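You operate a simulated robot arm through the tools that you are given. There is no shell and no other tool. Be economical: measure what you need, move in short steps, check, and stop when the job is done.

The job below is to be done with a simulated robot arm. You get a single attempt, and the scene is never put back.

TASK
Set the grey fixture's stop to LONG, seat the brown cleat and tap both lips flat.
Fine: tighten the hand nut; use the black mallet and put it back; the other cleats stay. Set down upright: black mallet.

Only the result counts: the job must be done as asked and must still hold three seconds after the hand-in. Knocking over, shifting, dropping, spilling or breaking anything else fails it.

THE ROBOT
A 6-joint arm with a two-finger parallel gripper, fixed in place. Base frame: the origin is at the foot of the arm, x ahead of it, y to its left, z up. Units: mm, rad, N and s.
With the tool pointing down near the work surface it reaches from about 360 to 820 mm from the base axis. Its first joint turns from -2.897 to 2.897 rad. Payload 3.91 kg.
Tool frame: the origin (TCP) lies between the finger pads and is the grasp point; the fingertips stand 30 mm ahead of it; z points along the fingers, y is the line along which they close. Largest opening 110 mm; finger width 20, thickness 10; the body of the gripper, 48 by 112 mm, starts 55 mm behind the TCP.
Orientation is that of the tool frame in the base frame, as [roll, pitch, yaw] about the fixed x, y, z axes, in that order (R = Rz(yaw) Ry(pitch) Rx(roll)). With the fingers straight down and closing along the base's y, the tool's x points along the base's -x, its y along +y and its z along -z.

THE INTERFACE
- The arm moves only by the tool play_rows. Its argument "plan" is a list of rows, each a list of 3 entries, a list of its own where there are three numbers: the shift along the tool's x, y, z in mm, then the turn, a rotation vector about the tool's x, y, z in rad, then the opening, from 0 (shut) to 1 (fully open). In form: [[[x, y, z], [rx, ry, rz], jaw], ...]. A call has 1 to 8 rows; each row shifts and turns the commanded pose from where the row before left it, along the tool's axes as they then stand. Each row takes 0.2 s and may step no farther than 50 mm and 0.15 rad from the row before; otherwise, or with a gripper value out of range, the whole call is refused. Where a pose cannot be reached the arm comes as near as it can. A force on the tool above 40 N (or 10 N above the force at the start of the call, whichever is more), or a blocked arm, ends the call early, and 0.2 s more pass. Each finger travels about 45 mm/s and halts on what it meets, pressing with about 32 N; the grip force reading is that of the motor and also rises with nothing between the fingers. The clock runs only during rows and for 0.2 s after the last one: add rows that do not move to give the fingers time. It gives the time, the measured TCP pose, the force on the tool (base axes), the opening and the grip force at its end, in the units of the frame above (readings bear some noise), with the torque about the TCP (base axes, N m) and any sound that the robot's microphone picked up, and new pictures: "show" is both (left out), scene, wrist or none.
- Cameras (640 x 400 px; columns grow to the right, rows downward): "scene" is fixed at [400.5, 498.8, 1579]; the picture's right is [0.19, 0.98, 0.00], its down [0.89, -0.17, -0.43] and it looks along [-0.42, 0.08, -0.90] (base axes); focal length 214 px, centre (320, 200). "wrist" rides on the gripper at [77, 7, -114] in the tool frame; the picture's right is [-0.09, 1.00, 0.00], its down [-0.80, -0.07, -0.59] and it looks along [-0.59, -0.05, 0.80] (tool axes); focal length 270 px, centre (320, 200). There is no depth. A picture from a camera that has moved, and an enlarged one, comes with that camera's place and axes in the base frame and with its lens.
- lift_body(by): slides the trunk up (or, below 0, down) by that many mm; the arm rides with it, the base frame stays. It gives what a move gives, with no picture.
- zoom(camera, box): a new picture of the part [left, top, right, bottom] of that camera's present view, enlarged. It takes no simulated time.
- close_job(): hands the job in; it is judged then, once.

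Go step by step. Nothing tells you positions but the pictures and the camera data: compare them with the known pose of the tool, close in by small moves and look again before you grip or let go. The budget is 120 turns and 200 pictures, counting those below and the enlarged ones. Unless the task says otherwise, let go and move clear before handing in, and close with one line.

The tools are called by a JSON object that holds its "fn" and its "kwargs". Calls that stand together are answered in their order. play_rows: Moves the arm, as the interface text tells. Its arguments: {"type":"object","properties":{"plan":{"type":"array"},"show":{"type":"string","enum":["both","scene","wrist","none"]}},"required":["plan"]} The other tools are called the same way: lift_body (by) slides the trunk up or down; zoom (camera, box) takes an enlarged picture of a part of a camera's view; close_job () hands the job in.

At the start:

```text
time: 0.0
ee_pos: [42.5, 400.1, 1252.4]
orientation: [3.141, -0.001, 3.141]
wrist_force: [0.2, 0.2, 0.7]
ft_torque: [-0.01, 0.04, 0.01]
opening: 110.0
grip_force: 0.0
trunk travel left (down, up): [-525.0, 85.0]
```

scene: 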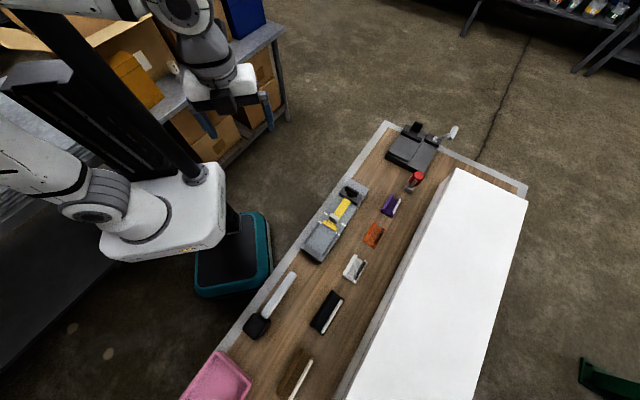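
wrist: 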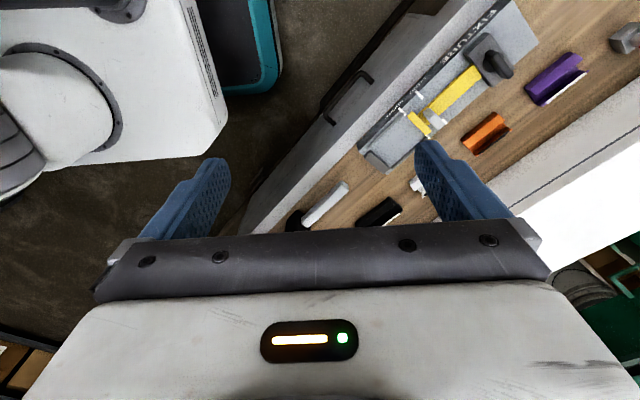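

I see a workbench with a grey fixture, several cleats, and a black mallet. First I enlarge the views to understand the parts.

{"fn": "zoom", "kwargs": {"camera": "scene", "box": [290, 170, 390, 270]}}

{"fn": "zoom", "kwargs": {"camera": "scene", "box": [220, 260, 360, 400]}}

{"fn": "zoom", "kwargs": {"camera": "scene", "box": [360, 110, 470, 220]}}

{"fn": "zoom", "kwargs": {"camera": "wrist", "box": [340, 0, 560, 180]}}

```text
4.00 times, centred on (340, 220) of scene
camera zoom: at [400.5, 498.8, 1579.0], right [0.19, 0.98, 0.0], down [0.89, -0.17, -0.43], along [-0.42, 0.08, -0.9], focal length 858 px, centre (240, 120)
```

zoom: 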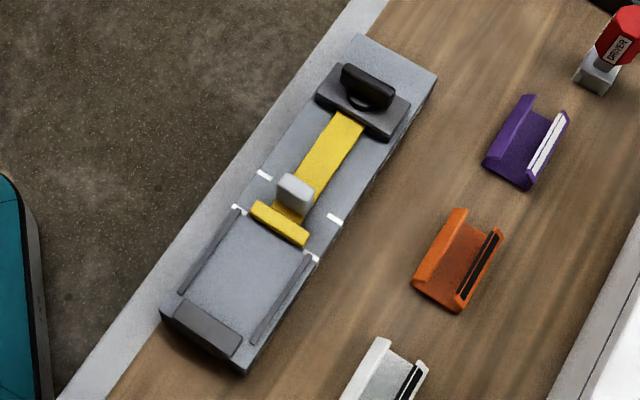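

```text
2.86 times, centred on (290, 330) of scene
camera zoom: at [400.5, 498.8, 1579.0], right [0.19, 0.98, 0.0], down [0.89, -0.17, -0.43], along [-0.42, 0.08, -0.9], focal length 613 px, centre (406, -171)
```

zoom: 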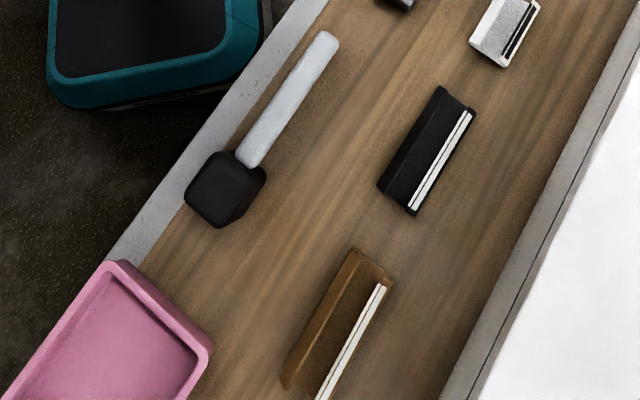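

```text
3.64 times, centred on (415, 165) of scene
camera zoom: at [400.5, 498.8, 1579.0], right [0.19, 0.98, 0.0], down [0.89, -0.17, -0.43], along [-0.42, 0.08, -0.9], focal length 780 px, centre (-26, 327)
```

zoom: 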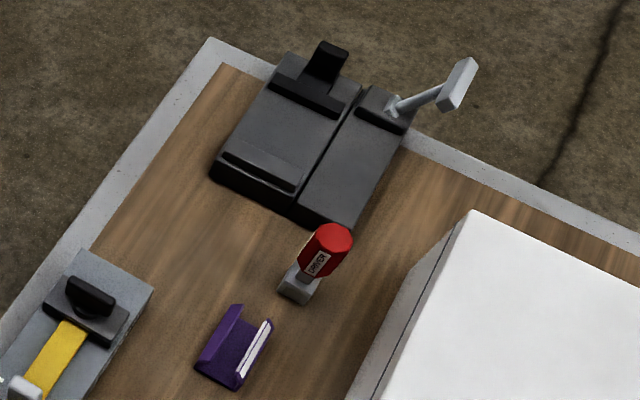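

```text
2.22 times, centred on (450, 90) of wrist
camera zoom: at [-33.9, 408.8, 1367.3], right [0.09, 1.0, 0.0], down [0.8, -0.07, 0.59], along [0.59, -0.05, -0.8], focal length 601 px, centre (31, 444)
```

zoom: 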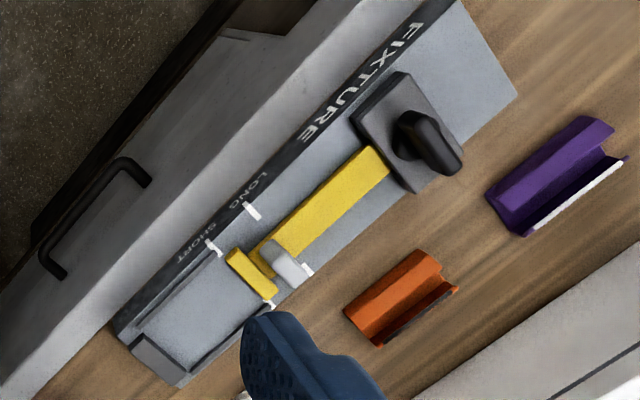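

The nut triangulates to about (71, 683, 894), with the bench running at about 45° (x falling as y grows). I lower the trunk for a closer look.

{"fn": "lift_body", "kwargs": {"by": -150}}

{"fn": "zoom", "kwargs": {"camera": "wrist", "box": [320, 0, 640, 200]}}

```text
time: 1.8
ee_pos: [42.7, 401.7, 1102.3]
orientation: [-3.141, 0.001, -3.142]
wrist_force: [0.2, 0.3, -0.5]
ft_torque: [-0.03, 0.01, -0.02]
opening: 110.0
grip_force: 0.0
trunk travel left (down, up): [-375.0, 235.0]
```

```text
2.00 times, centred on (480, 100) of wrist
camera zoom: at [-33.9, 408.8, 1217.4], right [0.09, 1.0, 0.0], down [0.8, -0.07, 0.59], along [0.59, -0.05, -0.8], focal length 541 px, centre (0, 400)
```

zoom: 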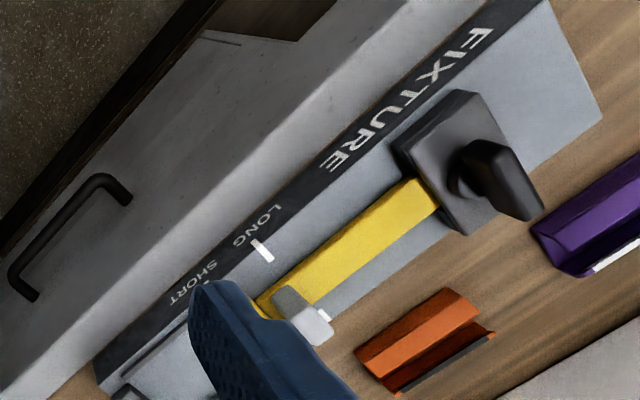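

The fixture's LONG/SHORT marks are clear. I turn the tool to line up with the bench and look at the fixture between the open fingers.

{"fn": "play_rows", "kwargs": {"plan": [[[0, 10, 0], [0, 0, -0.131], 1], [[0, 10, 0], [0, 0, -0.131], 1], [[0, 10, 0], [0, 0, -0.131], 1], [[0, 10, 0], [0, 0, -0.131], 1], [[0, 10, 0], [0, 0, -0.131], 1], [[0, 0, 0], [0, 0, -0.131], 1]], "show": "wrist"}}

```text
time: 3.1
ee_pos: [30.9, 450.1, 1102.5]
orientation: [-3.14, 0.001, -2.354]
wrist_force: [-0.1, 0.1, 0.0]
ft_torque: [0.01, 0.01, 0.01]
opening: 110.1
grip_force: 0.1
trunk travel left (down, up): [-375.0, 235.0]
camera wrist: at [-28.6, 400.5, 1217.5], right [-0.64, 0.76, 0.0], down [0.61, 0.52, 0.6], along [0.45, 0.38, -0.8], focal length 270 px, centre (320, 200)
```

wrist: 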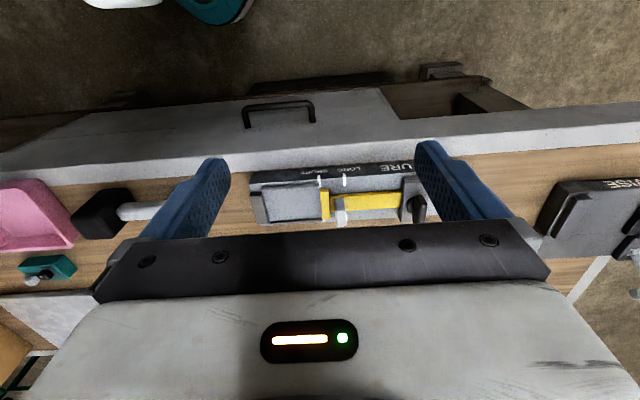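

{"fn": "zoom", "kwargs": {"camera": "wrist", "box": [230, 140, 450, 250]}}

{"fn": "zoom", "kwargs": {"camera": "wrist", "box": [0, 160, 160, 300]}}

```text
2.91 times, centred on (340, 195) of wrist
camera zoom: at [-28.6, 400.5, 1217.5], right [-0.64, 0.76, 0.0], down [0.61, 0.52, 0.6], along [0.45, 0.38, -0.8], focal length 786 px, centre (262, 214)
```

zoom: 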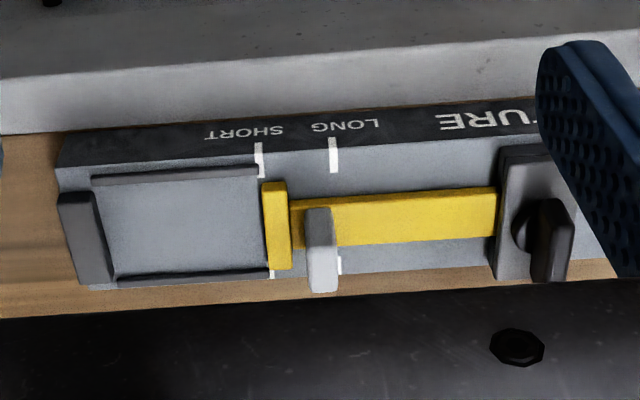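

```text
2.86 times, centred on (80, 230) of wrist
camera zoom: at [-28.6, 400.5, 1217.5], right [-0.64, 0.76, 0.0], down [0.61, 0.52, 0.6], along [0.45, 0.38, -0.8], focal length 772 px, centre (1006, 114)
```

zoom: 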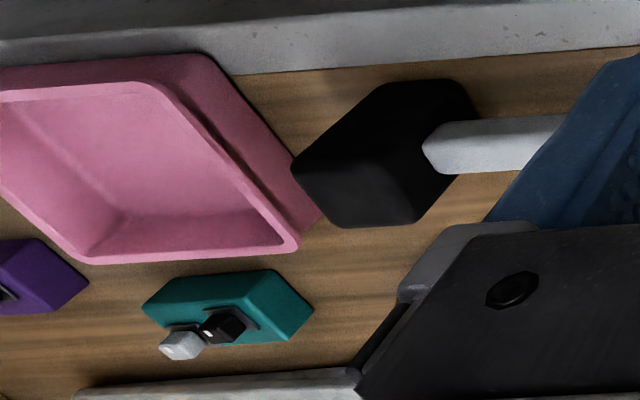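

The stop's front face is at SHORT; LONG is about 40 mm farther toward the nut. The grey post top is near (153, 595, 903). I move above it.

{"fn": "play_rows", "kwargs": {"plan": [[[-38, 3, 20], [0, 0, 0], 1], [[-38, 3, 20], [0, 0, 0], 1], [[-38, 3, 20], [0, 0, 0], 1], [[-38, 3, 20], [0, 0, 0], 1], [[-37, 4, 20], [0, 0, 0], 1]], "show": "wrist"}}

```text
time: 4.3
ee_pos: [152.8, 593.9, 1001.1]
orientation: [-3.141, 0.0, -2.353]
wrist_force: [0.0, -0.2, -0.1]
ft_torque: [-0.01, 0.02, 0.0]
opening: 109.9
grip_force: 0.1
trunk travel left (down, up): [-375.0, 235.0]
camera wrist: at [94.6, 546.2, 1115.6], right [-0.64, 0.77, 0.0], down [0.62, 0.52, 0.59], along [0.46, 0.38, -0.8], focal length 270 px, centre (320, 200)
```

wrist: 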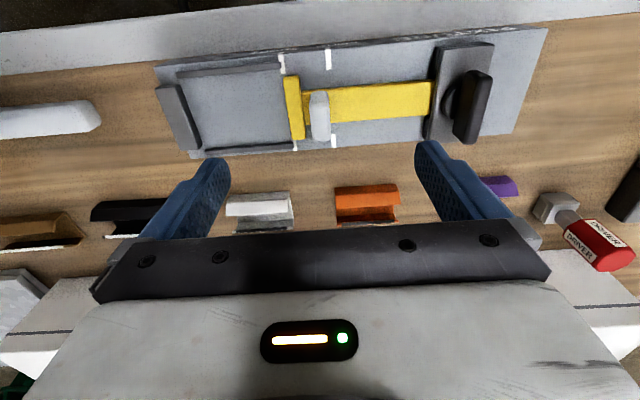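

{"fn": "zoom", "kwargs": {"camera": "wrist", "box": [140, 20, 560, 165]}}

{"fn": "zoom", "kwargs": {"camera": "wrist", "box": [0, 170, 420, 260]}}

```text
1.52 times, centred on (350, 92) of wrist
camera zoom: at [94.6, 546.2, 1115.6], right [-0.64, 0.77, 0.0], down [0.62, 0.52, 0.59], along [0.46, 0.38, -0.8], focal length 412 px, centre (274, 364)
```

zoom: 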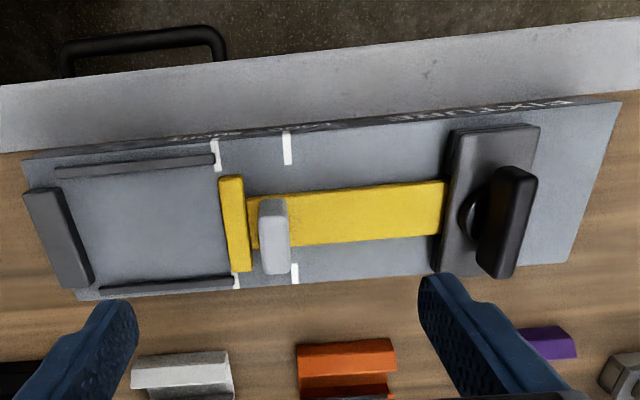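

```text
1.52 times, centred on (210, 215) of wrist
camera zoom: at [94.6, 546.2, 1115.6], right [-0.64, 0.77, 0.0], down [0.62, 0.52, 0.59], along [0.46, 0.38, -0.8], focal length 412 px, centre (488, 177)
```

zoom: 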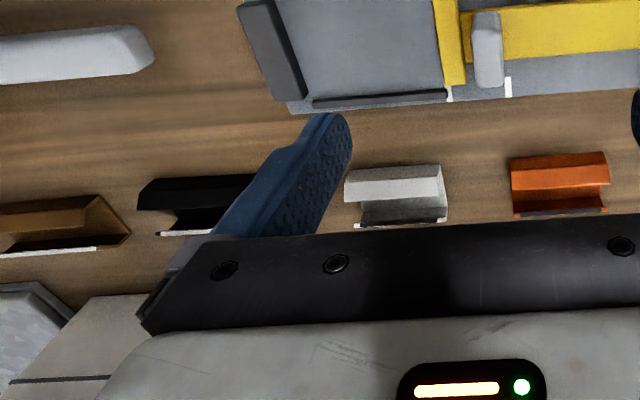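

We're directly over the post. I turn the tool 90° so that the fingers close across the fixture.

{"fn": "play_rows", "kwargs": {"plan": [[[0, 0, 0], [0, 0, 0.131], 1], [[0, 0, 0], [0, 0, 0.131], 1], [[0, 0, 0], [0, 0, 0.131], 1], [[0, 0, 0], [0, 0, 0.131], 1], [[0, 0, 0], [0, 0, 0.131], 1], [[0, 0, 0], [0, 0, 0.131], 1]], "show": "none"}}

{"fn": "play_rows", "kwargs": {"plan": [[[0, 0, 0], [0, 0, 0.131], 1], [[0, 0, 0], [0, 0, 0.131], 1], [[0, 0, 0], [0, 0, 0.131], 1], [[0, 0, 0], [0, 0, 0.131], 1], [[0, 0, 0], [0, 0, 0.131], 1], [[0, 0, 0], [0, 0, 0.131], 1], [[0, 0, 0], [0, 0, 0], 1]], "show": "wrist"}}

```text
time: 5.8
ee_pos: [152.7, 593.9, 1002.9]
orientation: [-3.141, -0.001, 3.139]
wrist_force: [0.2, 0.4, -0.1]
ft_torque: [0.04, 0.0, -0.03]
opening: 109.9
grip_force: 0.1
trunk travel left (down, up): [-375.0, 235.0]
```

```text
time: 7.3
ee_pos: [152.3, 594.0, 1001.9]
orientation: [-3.141, 0.0, 2.353]
wrist_force: [0.2, -0.1, 0.1]
ft_torque: [-0.02, -0.01, 0.0]
opening: 109.7
grip_force: 0.0
trunk travel left (down, up): [-375.0, 235.0]
camera wrist: at [103.6, 654.1, 1117.6], right [0.77, 0.64, 0.0], down [0.51, -0.62, 0.59], along [0.38, -0.46, -0.8], focal length 270 px, centre (320, 200)
```

wrist: 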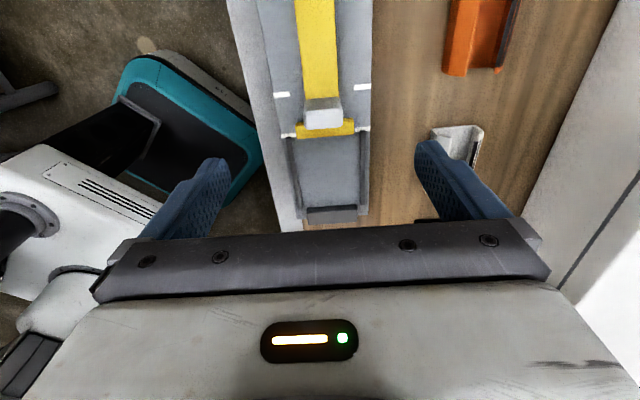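

The post is centred between the fingers. I lower around it.

{"fn": "play_rows", "kwargs": {"plan": [[[0, 0, 35], [0, 0, 0], 0.7], [[0, 0, 35], [0, 0, 0], 0.5], [[0, 0, 20], [0, 0, 0], 0.4], [[0, 0, 0], [0, 0, 0], 0.4], [[0, 0, 0], [0, 0, 0], 0.4]], "show": "wrist"}}

```text
time: 8.6
ee_pos: [151.4, 593.3, 910.8]
orientation: [-3.141, -0.001, 2.354]
wrist_force: [0.1, 0.8, 0.0]
ft_torque: [-0.06, 0.03, -0.02]
opening: 44.1
grip_force: 0.0
trunk travel left (down, up): [-375.0, 235.0]
camera wrist: at [102.8, 654.0, 1025.7], right [0.77, 0.64, 0.0], down [0.52, -0.62, 0.59], along [0.38, -0.46, -0.8], focal length 270 px, centre (320, 200)
```

wrist: 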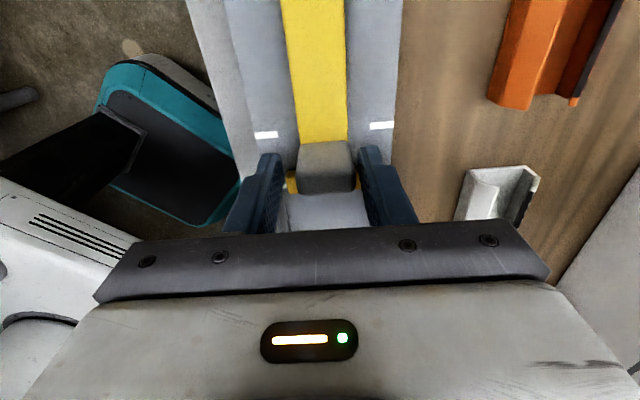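

{"fn": "zoom", "kwargs": {"camera": "wrist", "box": [220, 90, 420, 240]}}

```text
2.67 times, centred on (320, 165) of wrist
camera zoom: at [102.8, 654.0, 1025.7], right [0.77, 0.64, 0.0], down [0.52, -0.62, 0.59], along [0.38, -0.46, -0.8], focal length 721 px, centre (320, 293)
```

zoom: 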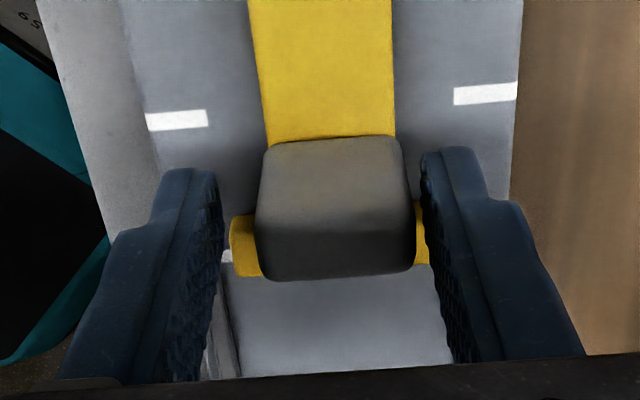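

{"fn": "play_rows", "kwargs": {"plan": [[[0, 0, 3], [0, 0, 0], 0.3], [[0, 0, 0], [0, 0, 0], 0.1], [[0, 0, 0], [0, 0, 0], 0.1], [[0, 0, 0], [0, 0, 0], 0.1]], "show": "wrist"}}

```text
time: 9.6
ee_pos: [154.8, 593.8, 909.5]
orientation: [3.137, -0.004, 2.354]
wrist_force: [17.6, 22.7, 15.5]
ft_torque: [0.2, -0.37, -0.01]
opening: 32.0
grip_force: 44.9
trunk travel left (down, up): [-375.0, 235.0]
camera wrist: at [105.1, 655.4, 1024.2], right [0.77, 0.64, 0.0], down [0.52, -0.62, 0.59], along [0.38, -0.45, -0.81], focal length 270 px, centre (320, 200)
```

wrist: 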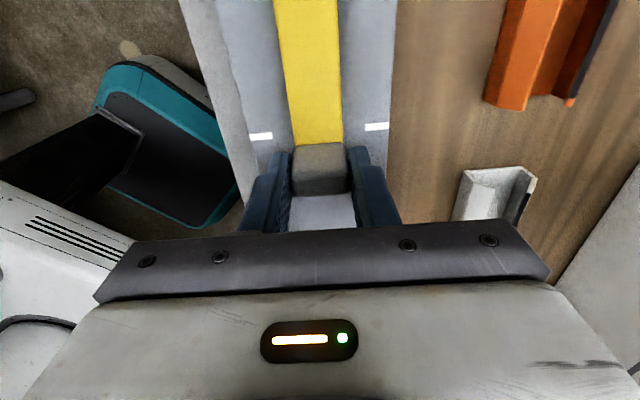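

Gripped, with some sideways force; I relieve it by a small shift and test the slide by 10 mm toward LONG.

{"fn": "play_rows", "kwargs": {"plan": [[[0, 3.5, 0], [0, 0, 0], 0.1], [[0, 0, 0], [0, 0, 0], 0.1], [[5, 0, 0], [0, 0, 0], 0.1], [[5, 0, 0], [0, 0, 0], 0.1], [[0, 0, 0], [0, 0, 0], 0.1]], "show": "wrist"}}

```text
time: 10.8
ee_pos: [149.1, 601.2, 908.3]
orientation: [3.141, 0.0, 2.355]
wrist_force: [2.7, 2.1, 18.3]
ft_torque: [-0.36, 0.05, -0.15]
opening: 31.7
grip_force: 45.0
trunk travel left (down, up): [-375.0, 235.0]
camera wrist: at [98.7, 662.4, 1023.9], right [0.77, 0.64, 0.0], down [0.52, -0.62, 0.59], along [0.38, -0.46, -0.8], focal length 270 px, centre (320, 200)
```

wrist: 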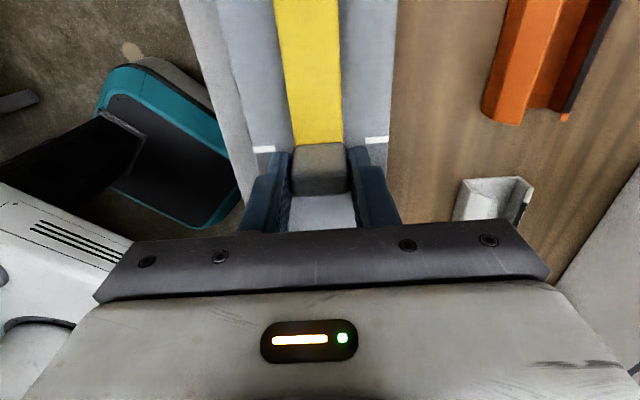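

It slides freely. I move it on toward LONG and check the mark.

{"fn": "play_rows", "kwargs": {"plan": [[[7, 0, -1.5], [0, 0, 0], 0.1], [[7, 0, 0], [0, 0, 0], 0.1], [[7, 0, 0], [0, 0, 0], 0.1], [[5, 0, 0], [0, 0, 0], 0.1], [[0, 0, 0], [0, 0, 0], 0.1]], "show": "wrist"}}

{"fn": "zoom", "kwargs": {"camera": "wrist", "box": [220, 120, 420, 240]}}

{"fn": "zoom", "kwargs": {"camera": "scene", "box": [300, 170, 380, 270]}}

```text
time: 11.9
ee_pos: [129.1, 620.6, 909.1]
orientation: [-3.139, 0.001, 2.356]
wrist_force: [-4.4, -4.9, -8.4]
ft_torque: [0.52, 0.39, -0.21]
opening: 31.4
grip_force: 44.8
trunk travel left (down, up): [-375.0, 235.0]
camera wrist: at [79.4, 682.2, 1023.7], right [0.77, 0.64, 0.0], down [0.52, -0.61, 0.6], along [0.38, -0.46, -0.8], focal length 270 px, centre (320, 200)
```

wrist: 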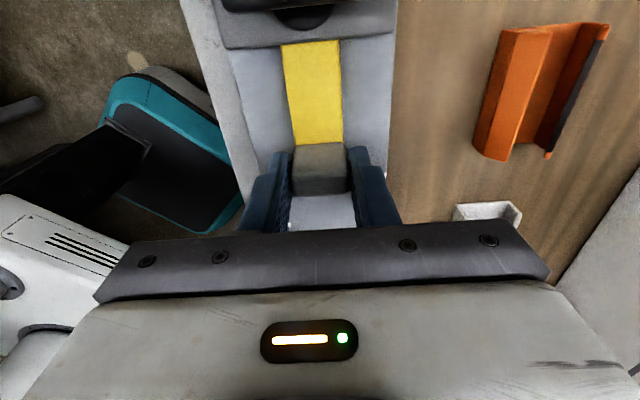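

```text
3.20 times, centred on (320, 180) of wrist
camera zoom: at [79.4, 682.2, 1023.7], right [0.77, 0.64, 0.0], down [0.52, -0.61, 0.6], along [0.38, -0.46, -0.8], focal length 865 px, centre (320, 264)
```

zoom: 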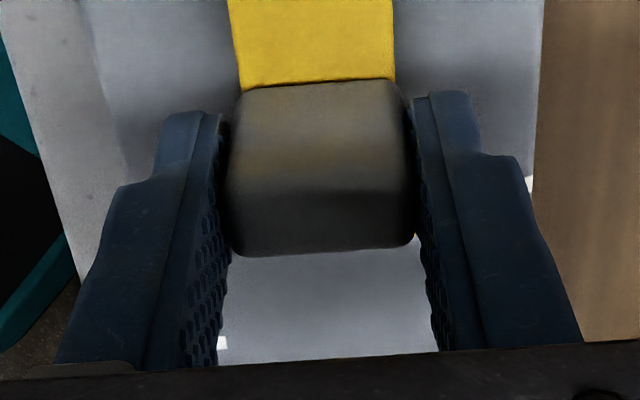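

```text
4.00 times, centred on (340, 220) of scene
camera zoom: at [400.5, 498.8, 1579.0], right [0.19, 0.98, 0.0], down [0.89, -0.17, -0.43], along [-0.42, 0.08, -0.9], focal length 858 px, centre (240, 120)
```

zoom: 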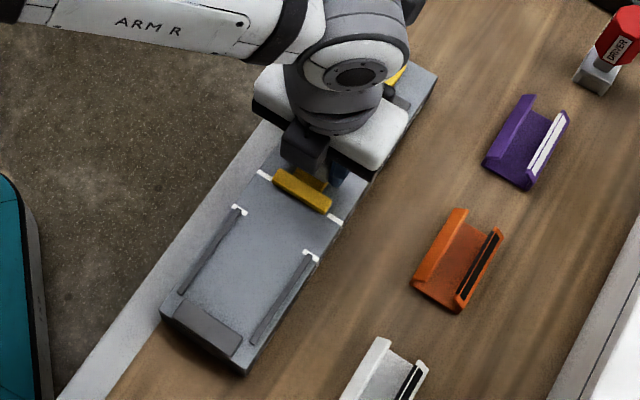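

{"fn": "zoom", "kwargs": {"camera": "scene", "box": [336, 200, 370, 230]}}

```text
13.33 times, centred on (353, 215) of scene
camera zoom: at [400.5, 498.8, 1579.0], right [0.19, 0.98, 0.0], down [0.89, -0.17, -0.43], along [-0.42, 0.08, -0.9], focal length 2860 px, centre (-120, 0)
```

zoom: 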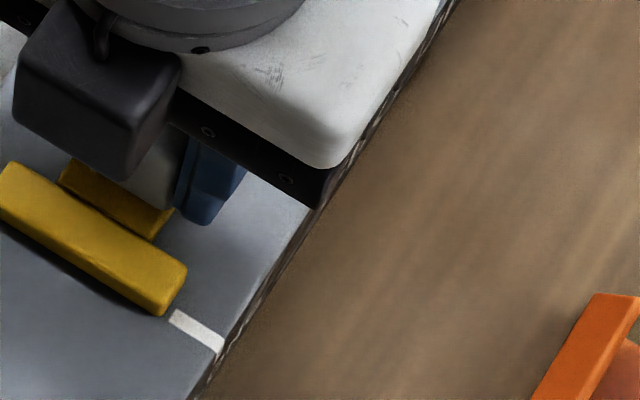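

{"fn": "zoom", "kwargs": {"camera": "scene", "box": [318, 200, 352, 230]}}

```text
13.33 times, centred on (335, 215) of scene
camera zoom: at [400.5, 498.8, 1579.0], right [0.19, 0.98, 0.0], down [0.89, -0.17, -0.43], along [-0.42, 0.08, -0.9], focal length 2860 px, centre (120, 0)
```

zoom: 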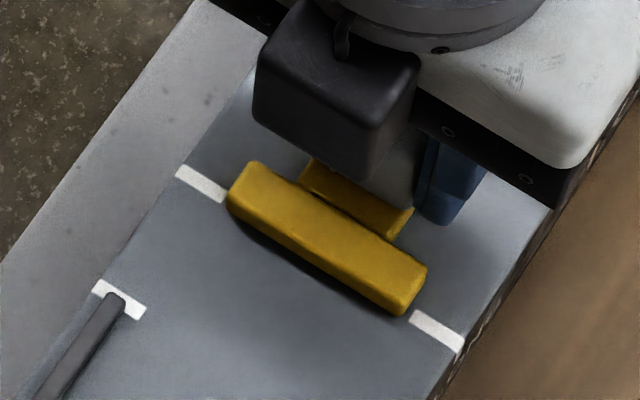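

The stop is about 2 mm short of the LONG line; I nudge it 2 mm more.

{"fn": "play_rows", "kwargs": {"plan": [[[2, 0, 0], [0, 0, 0], 0.1], [[0, 0, 0], [0, 0, 0], 0.1]], "show": "none"}}

{"fn": "zoom", "kwargs": {"camera": "scene", "box": [318, 200, 352, 230]}}

```text
time: 12.6
ee_pos: [126.6, 622.9, 908.8]
orientation: [-3.137, 0.002, 2.355]
wrist_force: [-7.6, -9.7, -19.5]
ft_torque: [0.9, 0.58, 0.01]
opening: 31.6
grip_force: 44.6
trunk travel left (down, up): [-375.0, 235.0]
```

```text
13.33 times, centred on (335, 215) of scene
camera zoom: at [400.5, 498.8, 1579.0], right [0.19, 0.98, 0.0], down [0.89, -0.17, -0.43], along [-0.42, 0.08, -0.9], focal length 2860 px, centre (120, 0)
```

zoom: 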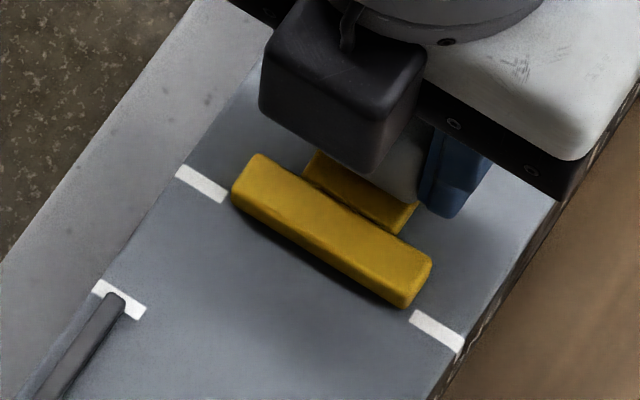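

The stop face now lies on the LONG line. I let go and rise.

{"fn": "play_rows", "kwargs": {"plan": [[[0, 0, 1], [0, 0, 0], 0.1], [[0, 0, 0], [0, 0, 0], 0.4], [[0, 0, 0], [0, 0, 0], 0.5], [[0, 0, -45], [0, 0, 0], 0.5], [[0, 0, -45], [0, 0, 0], 0.6], [[0, 0, 0], [0, 0, 0], 0.6]], "show": "wrist"}}

{"fn": "zoom", "kwargs": {"camera": "wrist", "box": [220, 0, 420, 125]}}

```text
time: 13.9
ee_pos: [126.6, 621.3, 999.9]
orientation: [-3.141, 0.001, 2.357]
wrist_force: [0.7, 0.7, -0.2]
ft_torque: [0.02, 0.01, 0.03]
opening: 66.1
grip_force: 0.1
trunk travel left (down, up): [-375.0, 235.0]
camera wrist: at [77.7, 682.7, 1114.9], right [0.77, 0.64, 0.0], down [0.52, -0.62, 0.59], along [0.38, -0.46, -0.8], focal length 270 px, centre (320, 200)
```

wrist: 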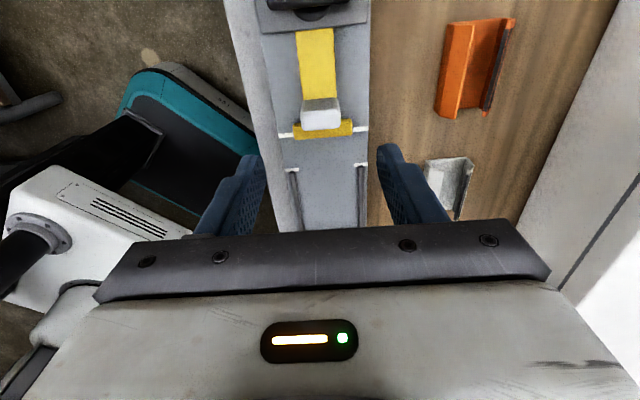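

```text
3.20 times, centred on (320, 62) of wrist
camera zoom: at [77.7, 682.7, 1114.9], right [0.77, 0.64, 0.0], down [0.52, -0.62, 0.59], along [0.38, -0.46, -0.8], focal length 865 px, centre (320, 640)
```

zoom: 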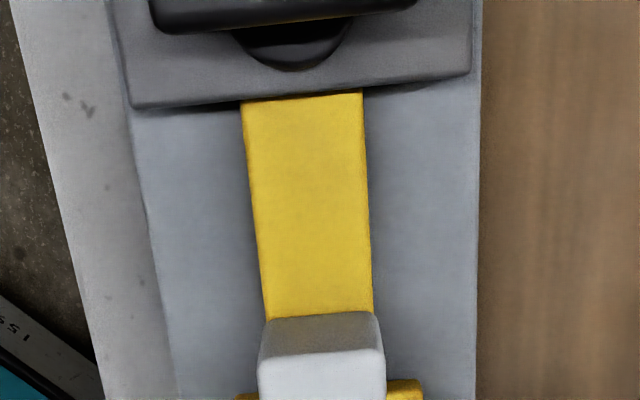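

Next is the hand nut. I go above it and turn the fingers to straddle its wing.

{"fn": "play_rows", "kwargs": {"plan": [[[42, 2, 0], [0, 0, 0], 0.8], [[42, 2, 0], [0, 0, 0], 0.8], [[0, 0, 0], [0, 0, -0.131], 0.8], [[0, 0, 0], [0, 0, -0.131], 0.8], [[0, 0, 0], [0, 0, -0.131], 0.8], [[0, 0, 0], [0, 0, -0.131], 0.8], [[0, 0, 0], [0, 0, -0.131], 0.8], [[0, 0, 0], [0, 0, -0.131], 0.8]], "show": "none"}}

{"fn": "play_rows", "kwargs": {"plan": [[[0, 0, 0], [0, 0, -0.131], 0.8], [[0, 0, 0], [0, 0, -0.131], 0.8], [[0, 0, 0], [0, 0, -0.131], 0.8], [[0, 0, 0], [0, 0, -0.131], 0.8], [[0, 0, 0], [0, 0, -0.131], 0.8], [[0, 0, 0], [0, 0, -0.131], 0.8], [[0, 0, 0], [0, 0, 0], 0.8]], "show": "wrist"}}

{"fn": "zoom", "kwargs": {"camera": "wrist", "box": [220, 60, 420, 185]}}

```text
time: 15.8
ee_pos: [70.4, 685.0, 999.0]
orientation: [3.141, 0.001, -3.14]
wrist_force: [-0.3, -0.3, 0.6]
ft_torque: [0.0, -0.01, -0.01]
opening: 87.9
grip_force: 0.1
trunk travel left (down, up): [-375.0, 235.0]
```

```text
time: 17.4
ee_pos: [71.5, 684.2, 998.5]
orientation: [-3.142, 0.0, -2.355]
wrist_force: [-0.4, -0.5, 0.0]
ft_torque: [0.0, -0.02, 0.0]
opening: 88.0
grip_force: 0.1
trunk travel left (down, up): [-375.0, 235.0]
camera wrist: at [12.9, 636.4, 1114.7], right [-0.64, 0.76, 0.0], down [0.61, 0.52, 0.59], along [0.45, 0.38, -0.8], focal length 270 px, centre (320, 200)
```

wrist: 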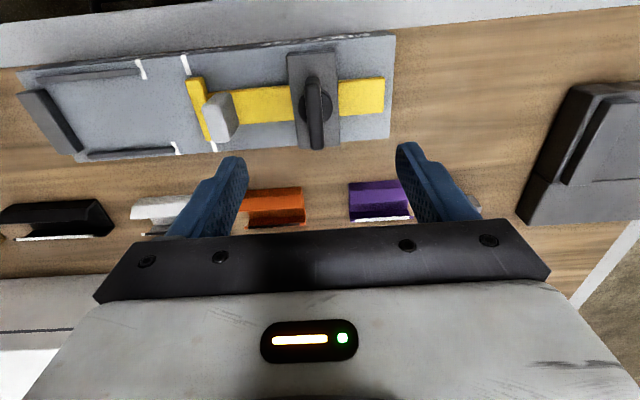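

```text
3.20 times, centred on (320, 122) of wrist
camera zoom: at [12.9, 636.4, 1114.7], right [-0.64, 0.76, 0.0], down [0.61, 0.52, 0.59], along [0.45, 0.38, -0.8], focal length 865 px, centre (320, 448)
```

zoom: 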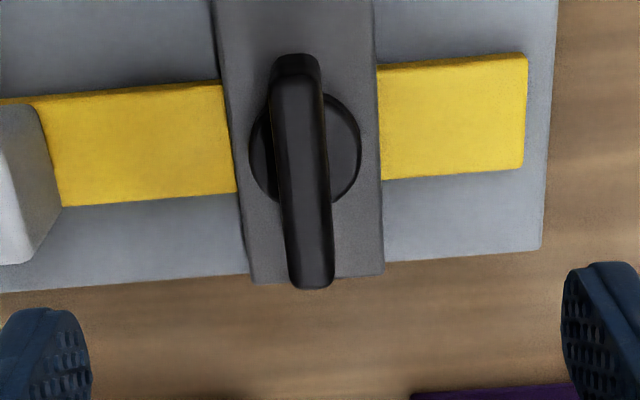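

The wing lies squarely across; I correct by a few mm and lower around it.

{"fn": "play_rows", "kwargs": {"plan": [[[4, -3.5, 30], [0, 0, 0], 0.6], [[0, 0, 30], [0, 0, 0], 0.5], [[0, 0, 20], [0, 0, 0], 0.5], [[0, 0, 0], [0, 0, 0], 0.5]], "show": "wrist"}}

{"fn": "zoom", "kwargs": {"camera": "wrist", "box": [220, 100, 420, 225]}}

```text
time: 18.4
ee_pos: [71.0, 680.2, 918.5]
orientation: [-3.141, 0.0, -2.355]
wrist_force: [0.1, 0.1, 0.5]
ft_torque: [0.02, -0.02, 0.01]
opening: 54.9
grip_force: 0.1
trunk travel left (down, up): [-375.0, 235.0]
camera wrist: at [12.2, 632.3, 1033.4], right [-0.64, 0.77, 0.0], down [0.62, 0.52, 0.59], along [0.46, 0.38, -0.8], focal length 270 px, centre (320, 200)
```

wrist: 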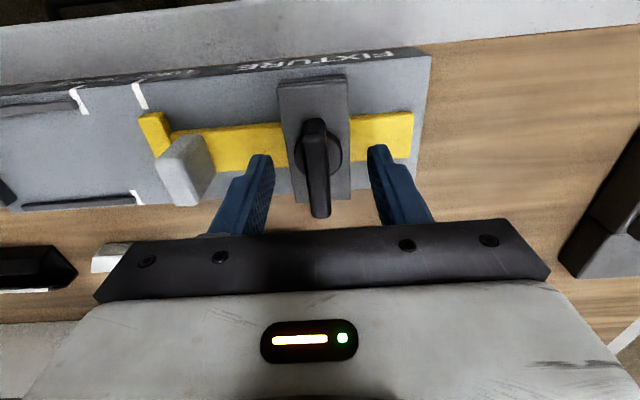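

```text
3.20 times, centred on (320, 162) of wrist
camera zoom: at [12.2, 632.3, 1033.4], right [-0.64, 0.77, 0.0], down [0.62, 0.52, 0.59], along [0.46, 0.38, -0.8], focal length 865 px, centre (320, 320)
```

zoom: 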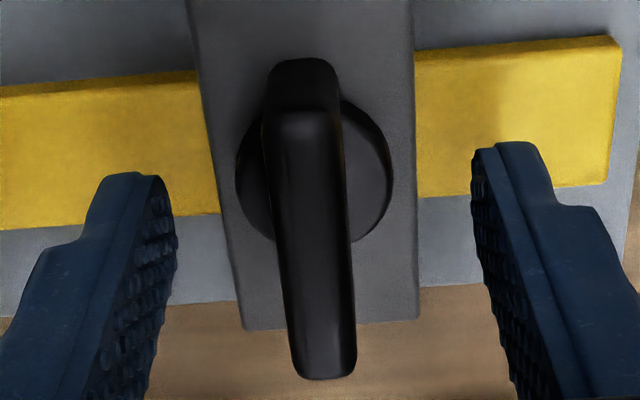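

The wing is centred between the fingers (top about z 910, disc about 875). I lower 6 mm and close on it.

{"fn": "play_rows", "kwargs": {"plan": [[[0, -1, 6], [0, 0, 0], 0.4], [[0, 0, 0], [0, 0, 0], 0.2], [[0, 0, 0], [0, 0, 0], 0.05], [[0, 0, 0], [0, 0, 0], 0.05], [[0, 0, 0], [0, 0, 0], 0.05]], "show": "none"}}

```text
time: 19.6
ee_pos: [73.0, 679.8, 912.8]
orientation: [-3.141, 0.0, -2.354]
wrist_force: [-1.3, 2.6, -0.4]
ft_torque: [0.39, -0.22, -0.02]
opening: 28.8
grip_force: 45.2
trunk travel left (down, up): [-375.0, 235.0]
```

{"fn": "zoom", "kwargs": {"camera": "wrist", "box": [220, 100, 420, 225]}}

```text
3.20 times, centred on (320, 162) of wrist
camera zoom: at [13.2, 631.8, 1027.9], right [-0.64, 0.77, 0.0], down [0.62, 0.52, 0.59], along [0.46, 0.38, -0.8], focal length 865 px, centre (320, 320)
```

zoom: 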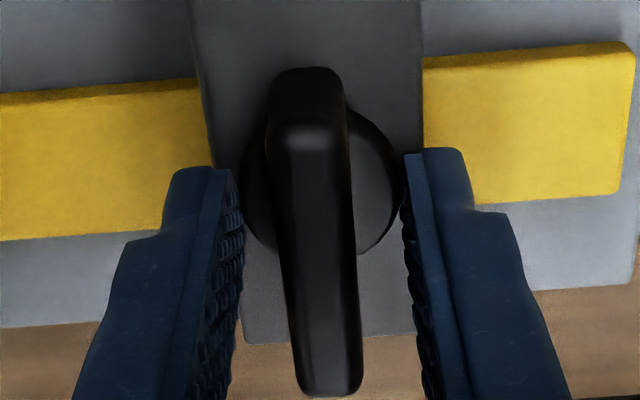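

The tips met the round collar; I open a little, rise 8 mm and close on the wing only.

{"fn": "play_rows", "kwargs": {"plan": [[[0, 0, 0], [0, 0, 0], 0.4], [[0, 0, -8], [0, 0, 0], 0.4], [[0, 0, 0], [0, 0, 0], 0.2], [[0, 0, 0], [0, 0, 0], 0.02], [[0, 0, 0], [0, 0, 0], 0.02], [[0, 0, 0], [0, 0, 0], 0.02]], "show": "wrist"}}

{"fn": "zoom", "kwargs": {"camera": "wrist", "box": [220, 100, 420, 225]}}

```text
time: 20.9
ee_pos: [69.8, 679.0, 921.7]
orientation: [3.141, 0.0, -2.355]
wrist_force: [-1.4, 1.8, 1.4]
ft_torque: [-0.19, 0.22, 0.0]
opening: 12.1
grip_force: 44.7
trunk travel left (down, up): [-375.0, 235.0]
camera wrist: at [12.4, 631.1, 1036.1], right [-0.64, 0.77, 0.0], down [0.62, 0.52, 0.59], along [0.46, 0.38, -0.8], focal length 270 px, centre (320, 200)
```

wrist: 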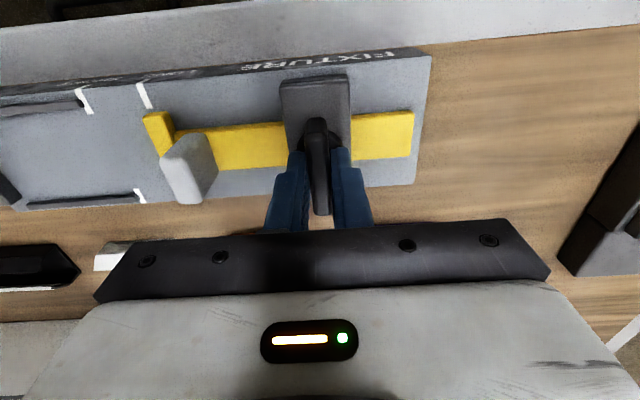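

```text
3.20 times, centred on (320, 162) of wrist
camera zoom: at [12.4, 631.1, 1036.1], right [-0.64, 0.77, 0.0], down [0.62, 0.52, 0.59], along [0.46, 0.38, -0.8], focal length 865 px, centre (320, 320)
```

zoom: 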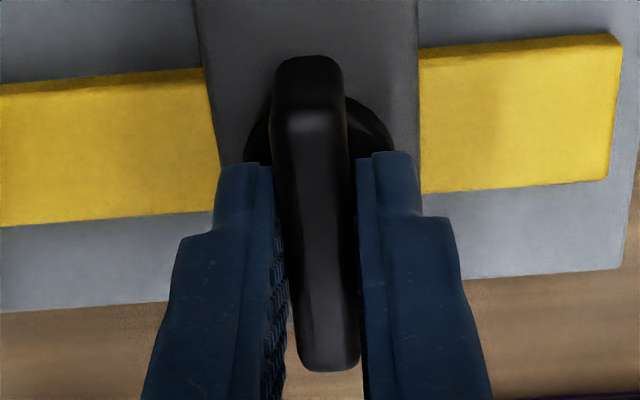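

Wing gripped. I turn clockwise in small steps, watching torque.

{"fn": "play_rows", "kwargs": {"plan": [[[0, 0, 0], [0, 0, 0.1], 0.02], [[0, 0, 0], [0, 0, 0.1], 0.02], [[0, 0, 0], [0, 0, 0.1], 0.02], [[0, 0, 0], [0, 0, 0], 0.02]], "show": "none"}}

```text
time: 21.9
ee_pos: [71.8, 678.6, 921.8]
orientation: [-3.139, 0.0, -2.656]
wrist_force: [-4.5, 1.7, -9.4]
ft_torque: [0.96, -0.93, 0.0]
opening: 11.9
grip_force: 44.9
trunk travel left (down, up): [-375.0, 235.0]
```

It turns freely and pulls down (threading in). I continue.

{"fn": "play_rows", "kwargs": {"plan": [[[0, 0, 0.3], [0, 0, 0.12], 0.02], [[0, 0, 0.3], [0, 0, 0.12], 0.02], [[0, 0, 0.3], [0, 0, 0.12], 0.02], [[0, 0, 0], [0, 0, 0.12], 0.02], [[0, 0, 0], [0, 0, 0.12], 0.02], [[0, 0, 0], [0, 0, 0], 0.02]], "show": "wrist"}}

```text
time: 23.4
ee_pos: [71.7, 678.3, 921.1]
orientation: [-3.141, 0.0, 3.026]
wrist_force: [-2.1, -5.2, -5.1]
ft_torque: [0.07, 1.12, -0.02]
opening: 11.8
grip_force: 45.5
trunk travel left (down, up): [-375.0, 235.0]
camera wrist: at [-3.8, 695.9, 1036.2], right [0.2, 0.98, 0.0], down [0.79, -0.16, 0.59], along [0.58, -0.12, -0.8], focal length 270 px, centre (320, 200)
```

wrist: 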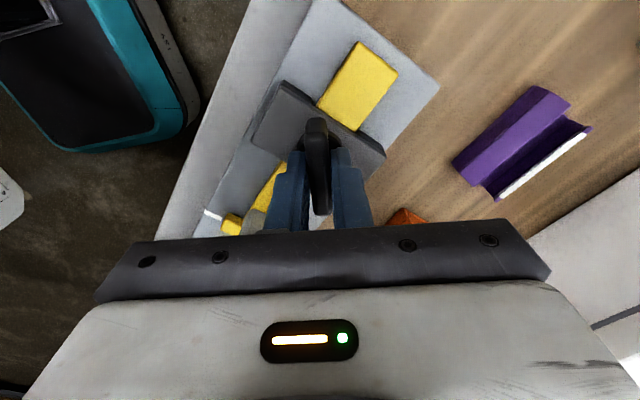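

{"fn": "play_rows", "kwargs": {"plan": [[[0, 0, 0.3], [0, 0, 0.12], 0.02], [[0, 0, 0.3], [0, 0, 0.12], 0.02], [[0, 0, 0.3], [0, 0, 0.12], 0.02], [[0, 0, 0], [0, 0, 0.12], 0.02], [[0, 0, 0], [0, 0, 0.12], 0.02], [[0, 0, 0], [0, 0, 0.1], 0.02], [[0, 0, 0], [0, 0, 0], 0.02]], "show": "none"}}

```text
time: 24.9
ee_pos: [72.2, 678.3, 919.9]
orientation: [3.141, 0.002, 2.327]
wrist_force: [-5.1, -4.5, 8.2]
ft_torque: [-0.61, -0.23, 1.05]
opening: 12.1
grip_force: 44.7
trunk travel left (down, up): [-375.0, 235.0]
```

Torque is now building at about a quarter turn; I press on a bit more.

{"fn": "play_rows", "kwargs": {"plan": [[[0, 0, 0], [0, 0, 0.1], 0.02], [[0, 0, 0], [0, 0, 0.1], 0.02], [[0, 0, 0], [0, 0, 0], 0.02]], "show": "none"}}

```text
time: 25.8
ee_pos: [71.0, 678.4, 920.2]
orientation: [3.14, -0.002, 2.127]
wrist_force: [-2.3, -6.5, 8.9]
ft_torque: [-0.3, 0.1, 1.39]
opening: 16.0
grip_force: 44.9
trunk travel left (down, up): [-375.0, 235.0]
```

The wing has stopped and the fingers began to cam open, so it's tight. I turn back, let go, rise and look.

{"fn": "play_rows", "kwargs": {"plan": [[[0, 0, 0], [0, 0, -0.1], 0.1], [[0, 0, 0], [0, 0, -0.08], 0.3], [[0, 0, 0], [0, 0, 0], 0.5], [[0, 0, -40], [0, 0, 0], 0.5], [[0, 0, -45], [0, 0, 0], 0.8], [[0, 0, 0], [0, 0, 0], 0.8]], "show": "both"}}

{"fn": "zoom", "kwargs": {"camera": "wrist", "box": [220, 50, 420, 175]}}

```text
time: 27.1
ee_pos: [72.1, 678.8, 1005.3]
orientation: [3.141, -0.001, 2.309]
wrist_force: [0.2, -1.0, 0.4]
ft_torque: [0.02, 0.02, -0.01]
opening: 88.0
grip_force: 0.1
trunk travel left (down, up): [-375.0, 235.0]
camera wrist: at [26.6, 742.8, 1120.1], right [0.8, 0.6, 0.0], down [0.49, -0.64, 0.59], along [0.36, -0.47, -0.8], focal length 270 px, centre (320, 200)
```

scene: 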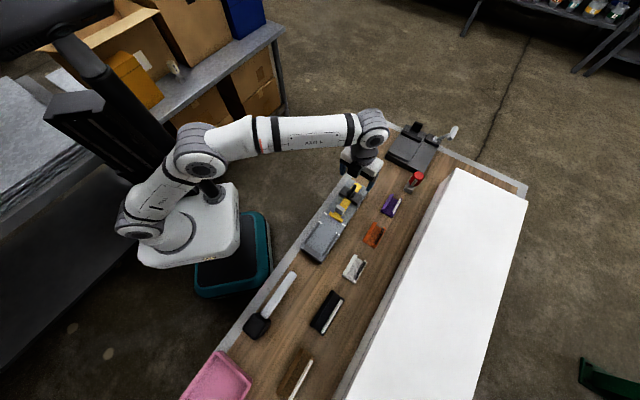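
wrist: 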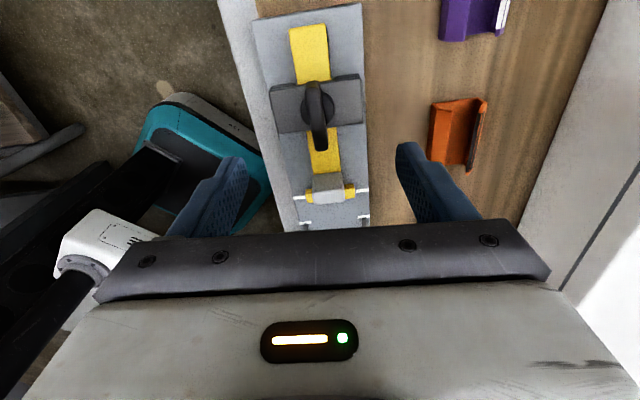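

```text
3.20 times, centred on (320, 112) of wrist
camera zoom: at [26.6, 742.8, 1120.1], right [0.8, 0.6, 0.0], down [0.49, -0.64, 0.59], along [0.36, -0.47, -0.8], focal length 865 px, centre (320, 480)
```

zoom: 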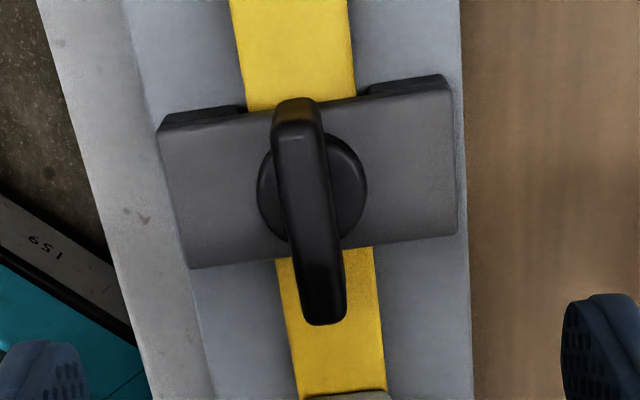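

{"fn": "zoom", "kwargs": {"camera": "scene", "box": [318, 200, 352, 230]}}

{"fn": "zoom", "kwargs": {"camera": "scene", "box": [270, 340, 330, 400]}}

{"fn": "zoom", "kwargs": {"camera": "scene", "box": [230, 260, 310, 350]}}

```text
13.33 times, centred on (335, 215) of scene
camera zoom: at [400.5, 498.8, 1579.0], right [0.19, 0.98, 0.0], down [0.89, -0.17, -0.43], along [-0.42, 0.08, -0.9], focal length 2860 px, centre (120, 0)
```

zoom: 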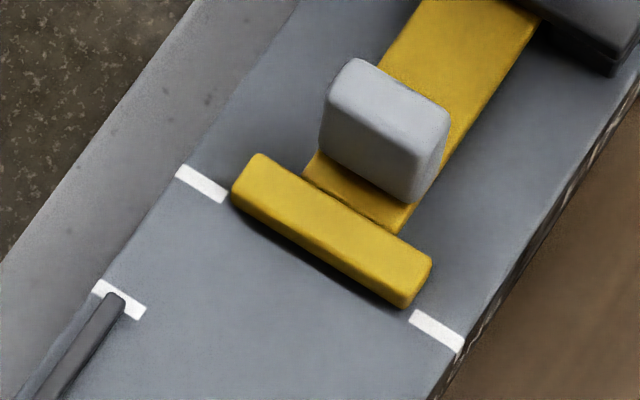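

```text
6.67 times, centred on (300, 370) of scene
camera zoom: at [400.5, 498.8, 1579.0], right [0.19, 0.98, 0.0], down [0.89, -0.17, -0.43], along [-0.42, 0.08, -0.9], focal length 1430 px, centre (453, -933)
```

zoom: 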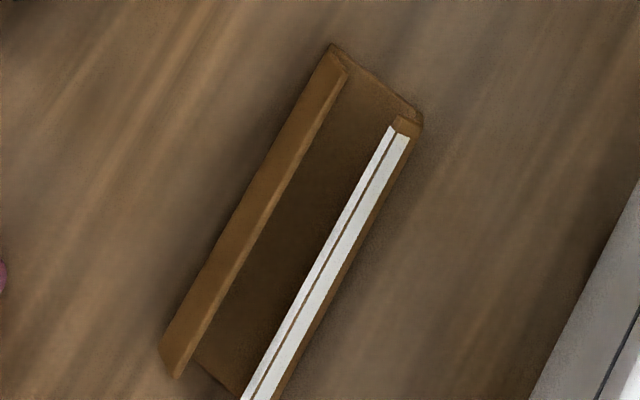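

```text
4.44 times, centred on (270, 305) of scene
camera zoom: at [400.5, 498.8, 1579.0], right [0.19, 0.98, 0.0], down [0.89, -0.17, -0.43], along [-0.42, 0.08, -0.9], focal length 953 px, centre (542, -267)
```

zoom: 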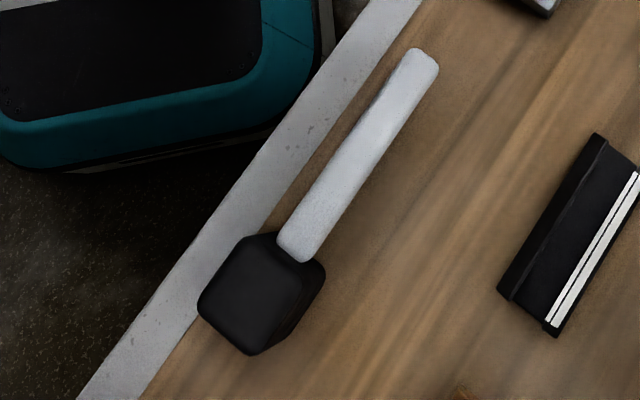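

The nut is tight and the stop unchanged at LONG. Now I travel high to the brown cleat to inspect it.

{"fn": "play_rows", "kwargs": {"plan": [[[0, 0, 0], [0, 0, -0.045], 1], [[-45, 10, 0], [0, 0, 0], 1], [[-45, 10, 0], [0, 0, 0], 1], [[-45, 10, 0], [0, 0, 0], 1], [[-45, 10, 0], [0, 0, 0], 1], [[-45, 15, 0], [0, 0, 0], 1], [[-45, 15, 0], [0, 0, 0], 1], [[-45, 15, 0], [0, 0, 0], 1]], "show": "none"}}

{"fn": "play_rows", "kwargs": {"plan": [[[-45, 15, 0], [0, 0, 0], 1], [[-45, 15, 0], [0, 0, 0], 1], [[-45, 15, 0], [0, 0, 0], 1], [[-45, 15, 0], [0, 0, 0], 1], [[-40, 10, 0], [0, 0, 0], 1], [[0, 0, 0], [0, 0, 0], 1]], "show": "wrist"}}

```text
time: 28.9
ee_pos: [352.0, 513.6, 1005.6]
orientation: [3.141, 0.0, 2.354]
wrist_force: [-0.2, -0.3, -0.7]
ft_torque: [0.06, -0.01, 0.01]
opening: 110.1
grip_force: 0.1
trunk travel left (down, up): [-375.0, 235.0]
```

```text
time: 30.4
ee_pos: [559.3, 407.9, 1005.5]
orientation: [-3.14, 0.0, 2.353]
wrist_force: [-0.3, -0.3, -0.2]
ft_torque: [0.01, -0.02, 0.01]
opening: 109.9
grip_force: 0.0
trunk travel left (down, up): [-375.0, 235.0]
camera wrist: at [510.1, 468.5, 1119.5], right [0.77, 0.64, 0.0], down [0.51, -0.62, 0.59], along [0.38, -0.46, -0.8], focal length 270 px, centre (320, 200)
```

wrist: 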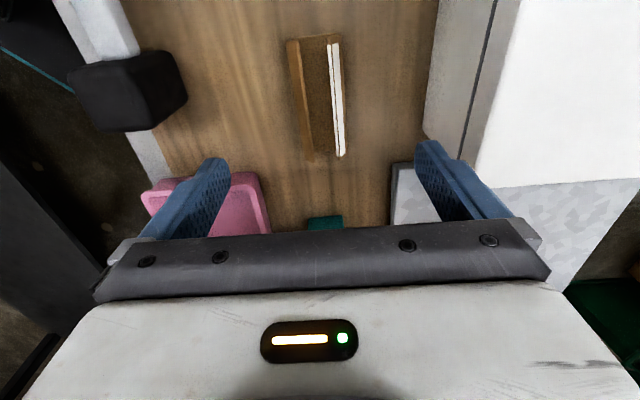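

{"fn": "zoom", "kwargs": {"camera": "wrist", "box": [240, 20, 400, 180]}}

{"fn": "zoom", "kwargs": {"camera": "wrist", "box": [60, 20, 220, 160]}}

```text
2.50 times, centred on (320, 100) of wrist
camera zoom: at [510.1, 468.5, 1119.5], right [0.77, 0.64, 0.0], down [0.51, -0.62, 0.59], along [0.38, -0.46, -0.8], focal length 676 px, centre (320, 450)
```

zoom: 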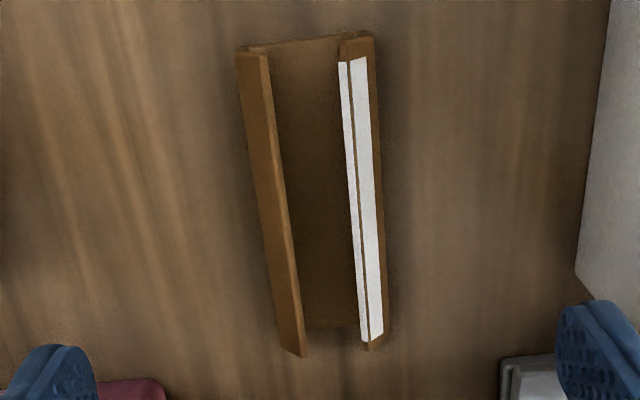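

```text
2.86 times, centred on (140, 90) of wrist
camera zoom: at [510.1, 468.5, 1119.5], right [0.77, 0.64, 0.0], down [0.51, -0.62, 0.59], along [0.38, -0.46, -0.8], focal length 772 px, centre (834, 514)
```

zoom: 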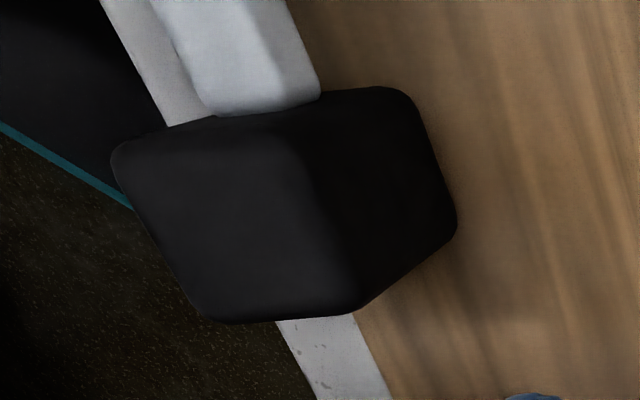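

{"fn": "play_rows", "kwargs": {"plan": [[[-5, 0, 35], [0, 0, 0], 1], [[0, 0, 35], [0, 0, 0], 1], [[0, 0, 0], [0, 0, 0], 1]], "show": "wrist"}}

{"fn": "zoom", "kwargs": {"camera": "wrist", "box": [240, 40, 400, 220]}}

```text
time: 31.1
ee_pos: [563.6, 404.5, 935.5]
orientation: [3.141, 0.0, 2.352]
wrist_force: [-0.4, 0.8, 0.2]
ft_torque: [-0.02, -0.03, -0.05]
opening: 110.1
grip_force: 0.1
trunk travel left (down, up): [-375.0, 235.0]
camera wrist: at [514.7, 464.6, 1051.0], right [0.77, 0.64, 0.0], down [0.51, -0.62, 0.59], along [0.38, -0.46, -0.8], focal length 270 px, centre (320, 200)
```

wrist: 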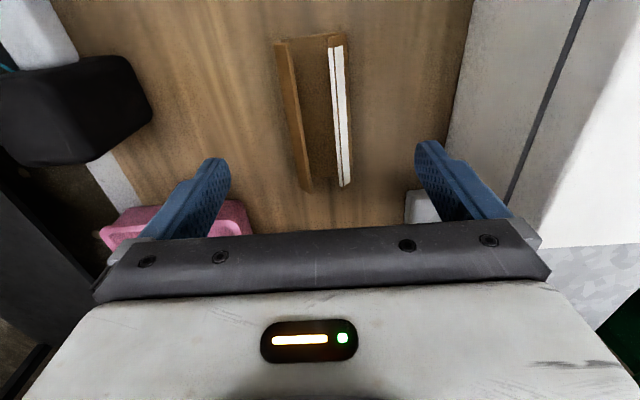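

```text
2.22 times, centred on (320, 130) of wrist
camera zoom: at [514.7, 464.6, 1051.0], right [0.77, 0.64, 0.0], down [0.51, -0.62, 0.59], along [0.38, -0.46, -0.8], focal length 601 px, centre (320, 356)
```

zoom: 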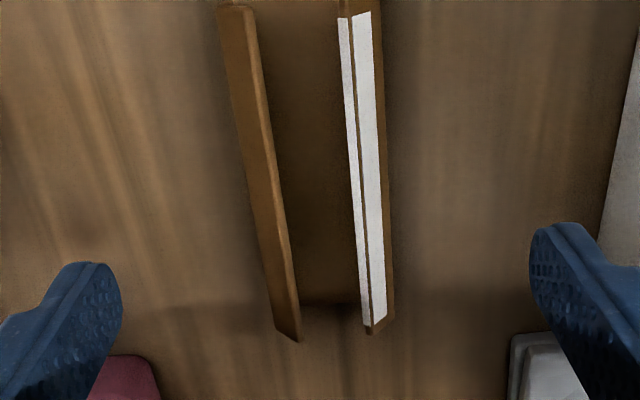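

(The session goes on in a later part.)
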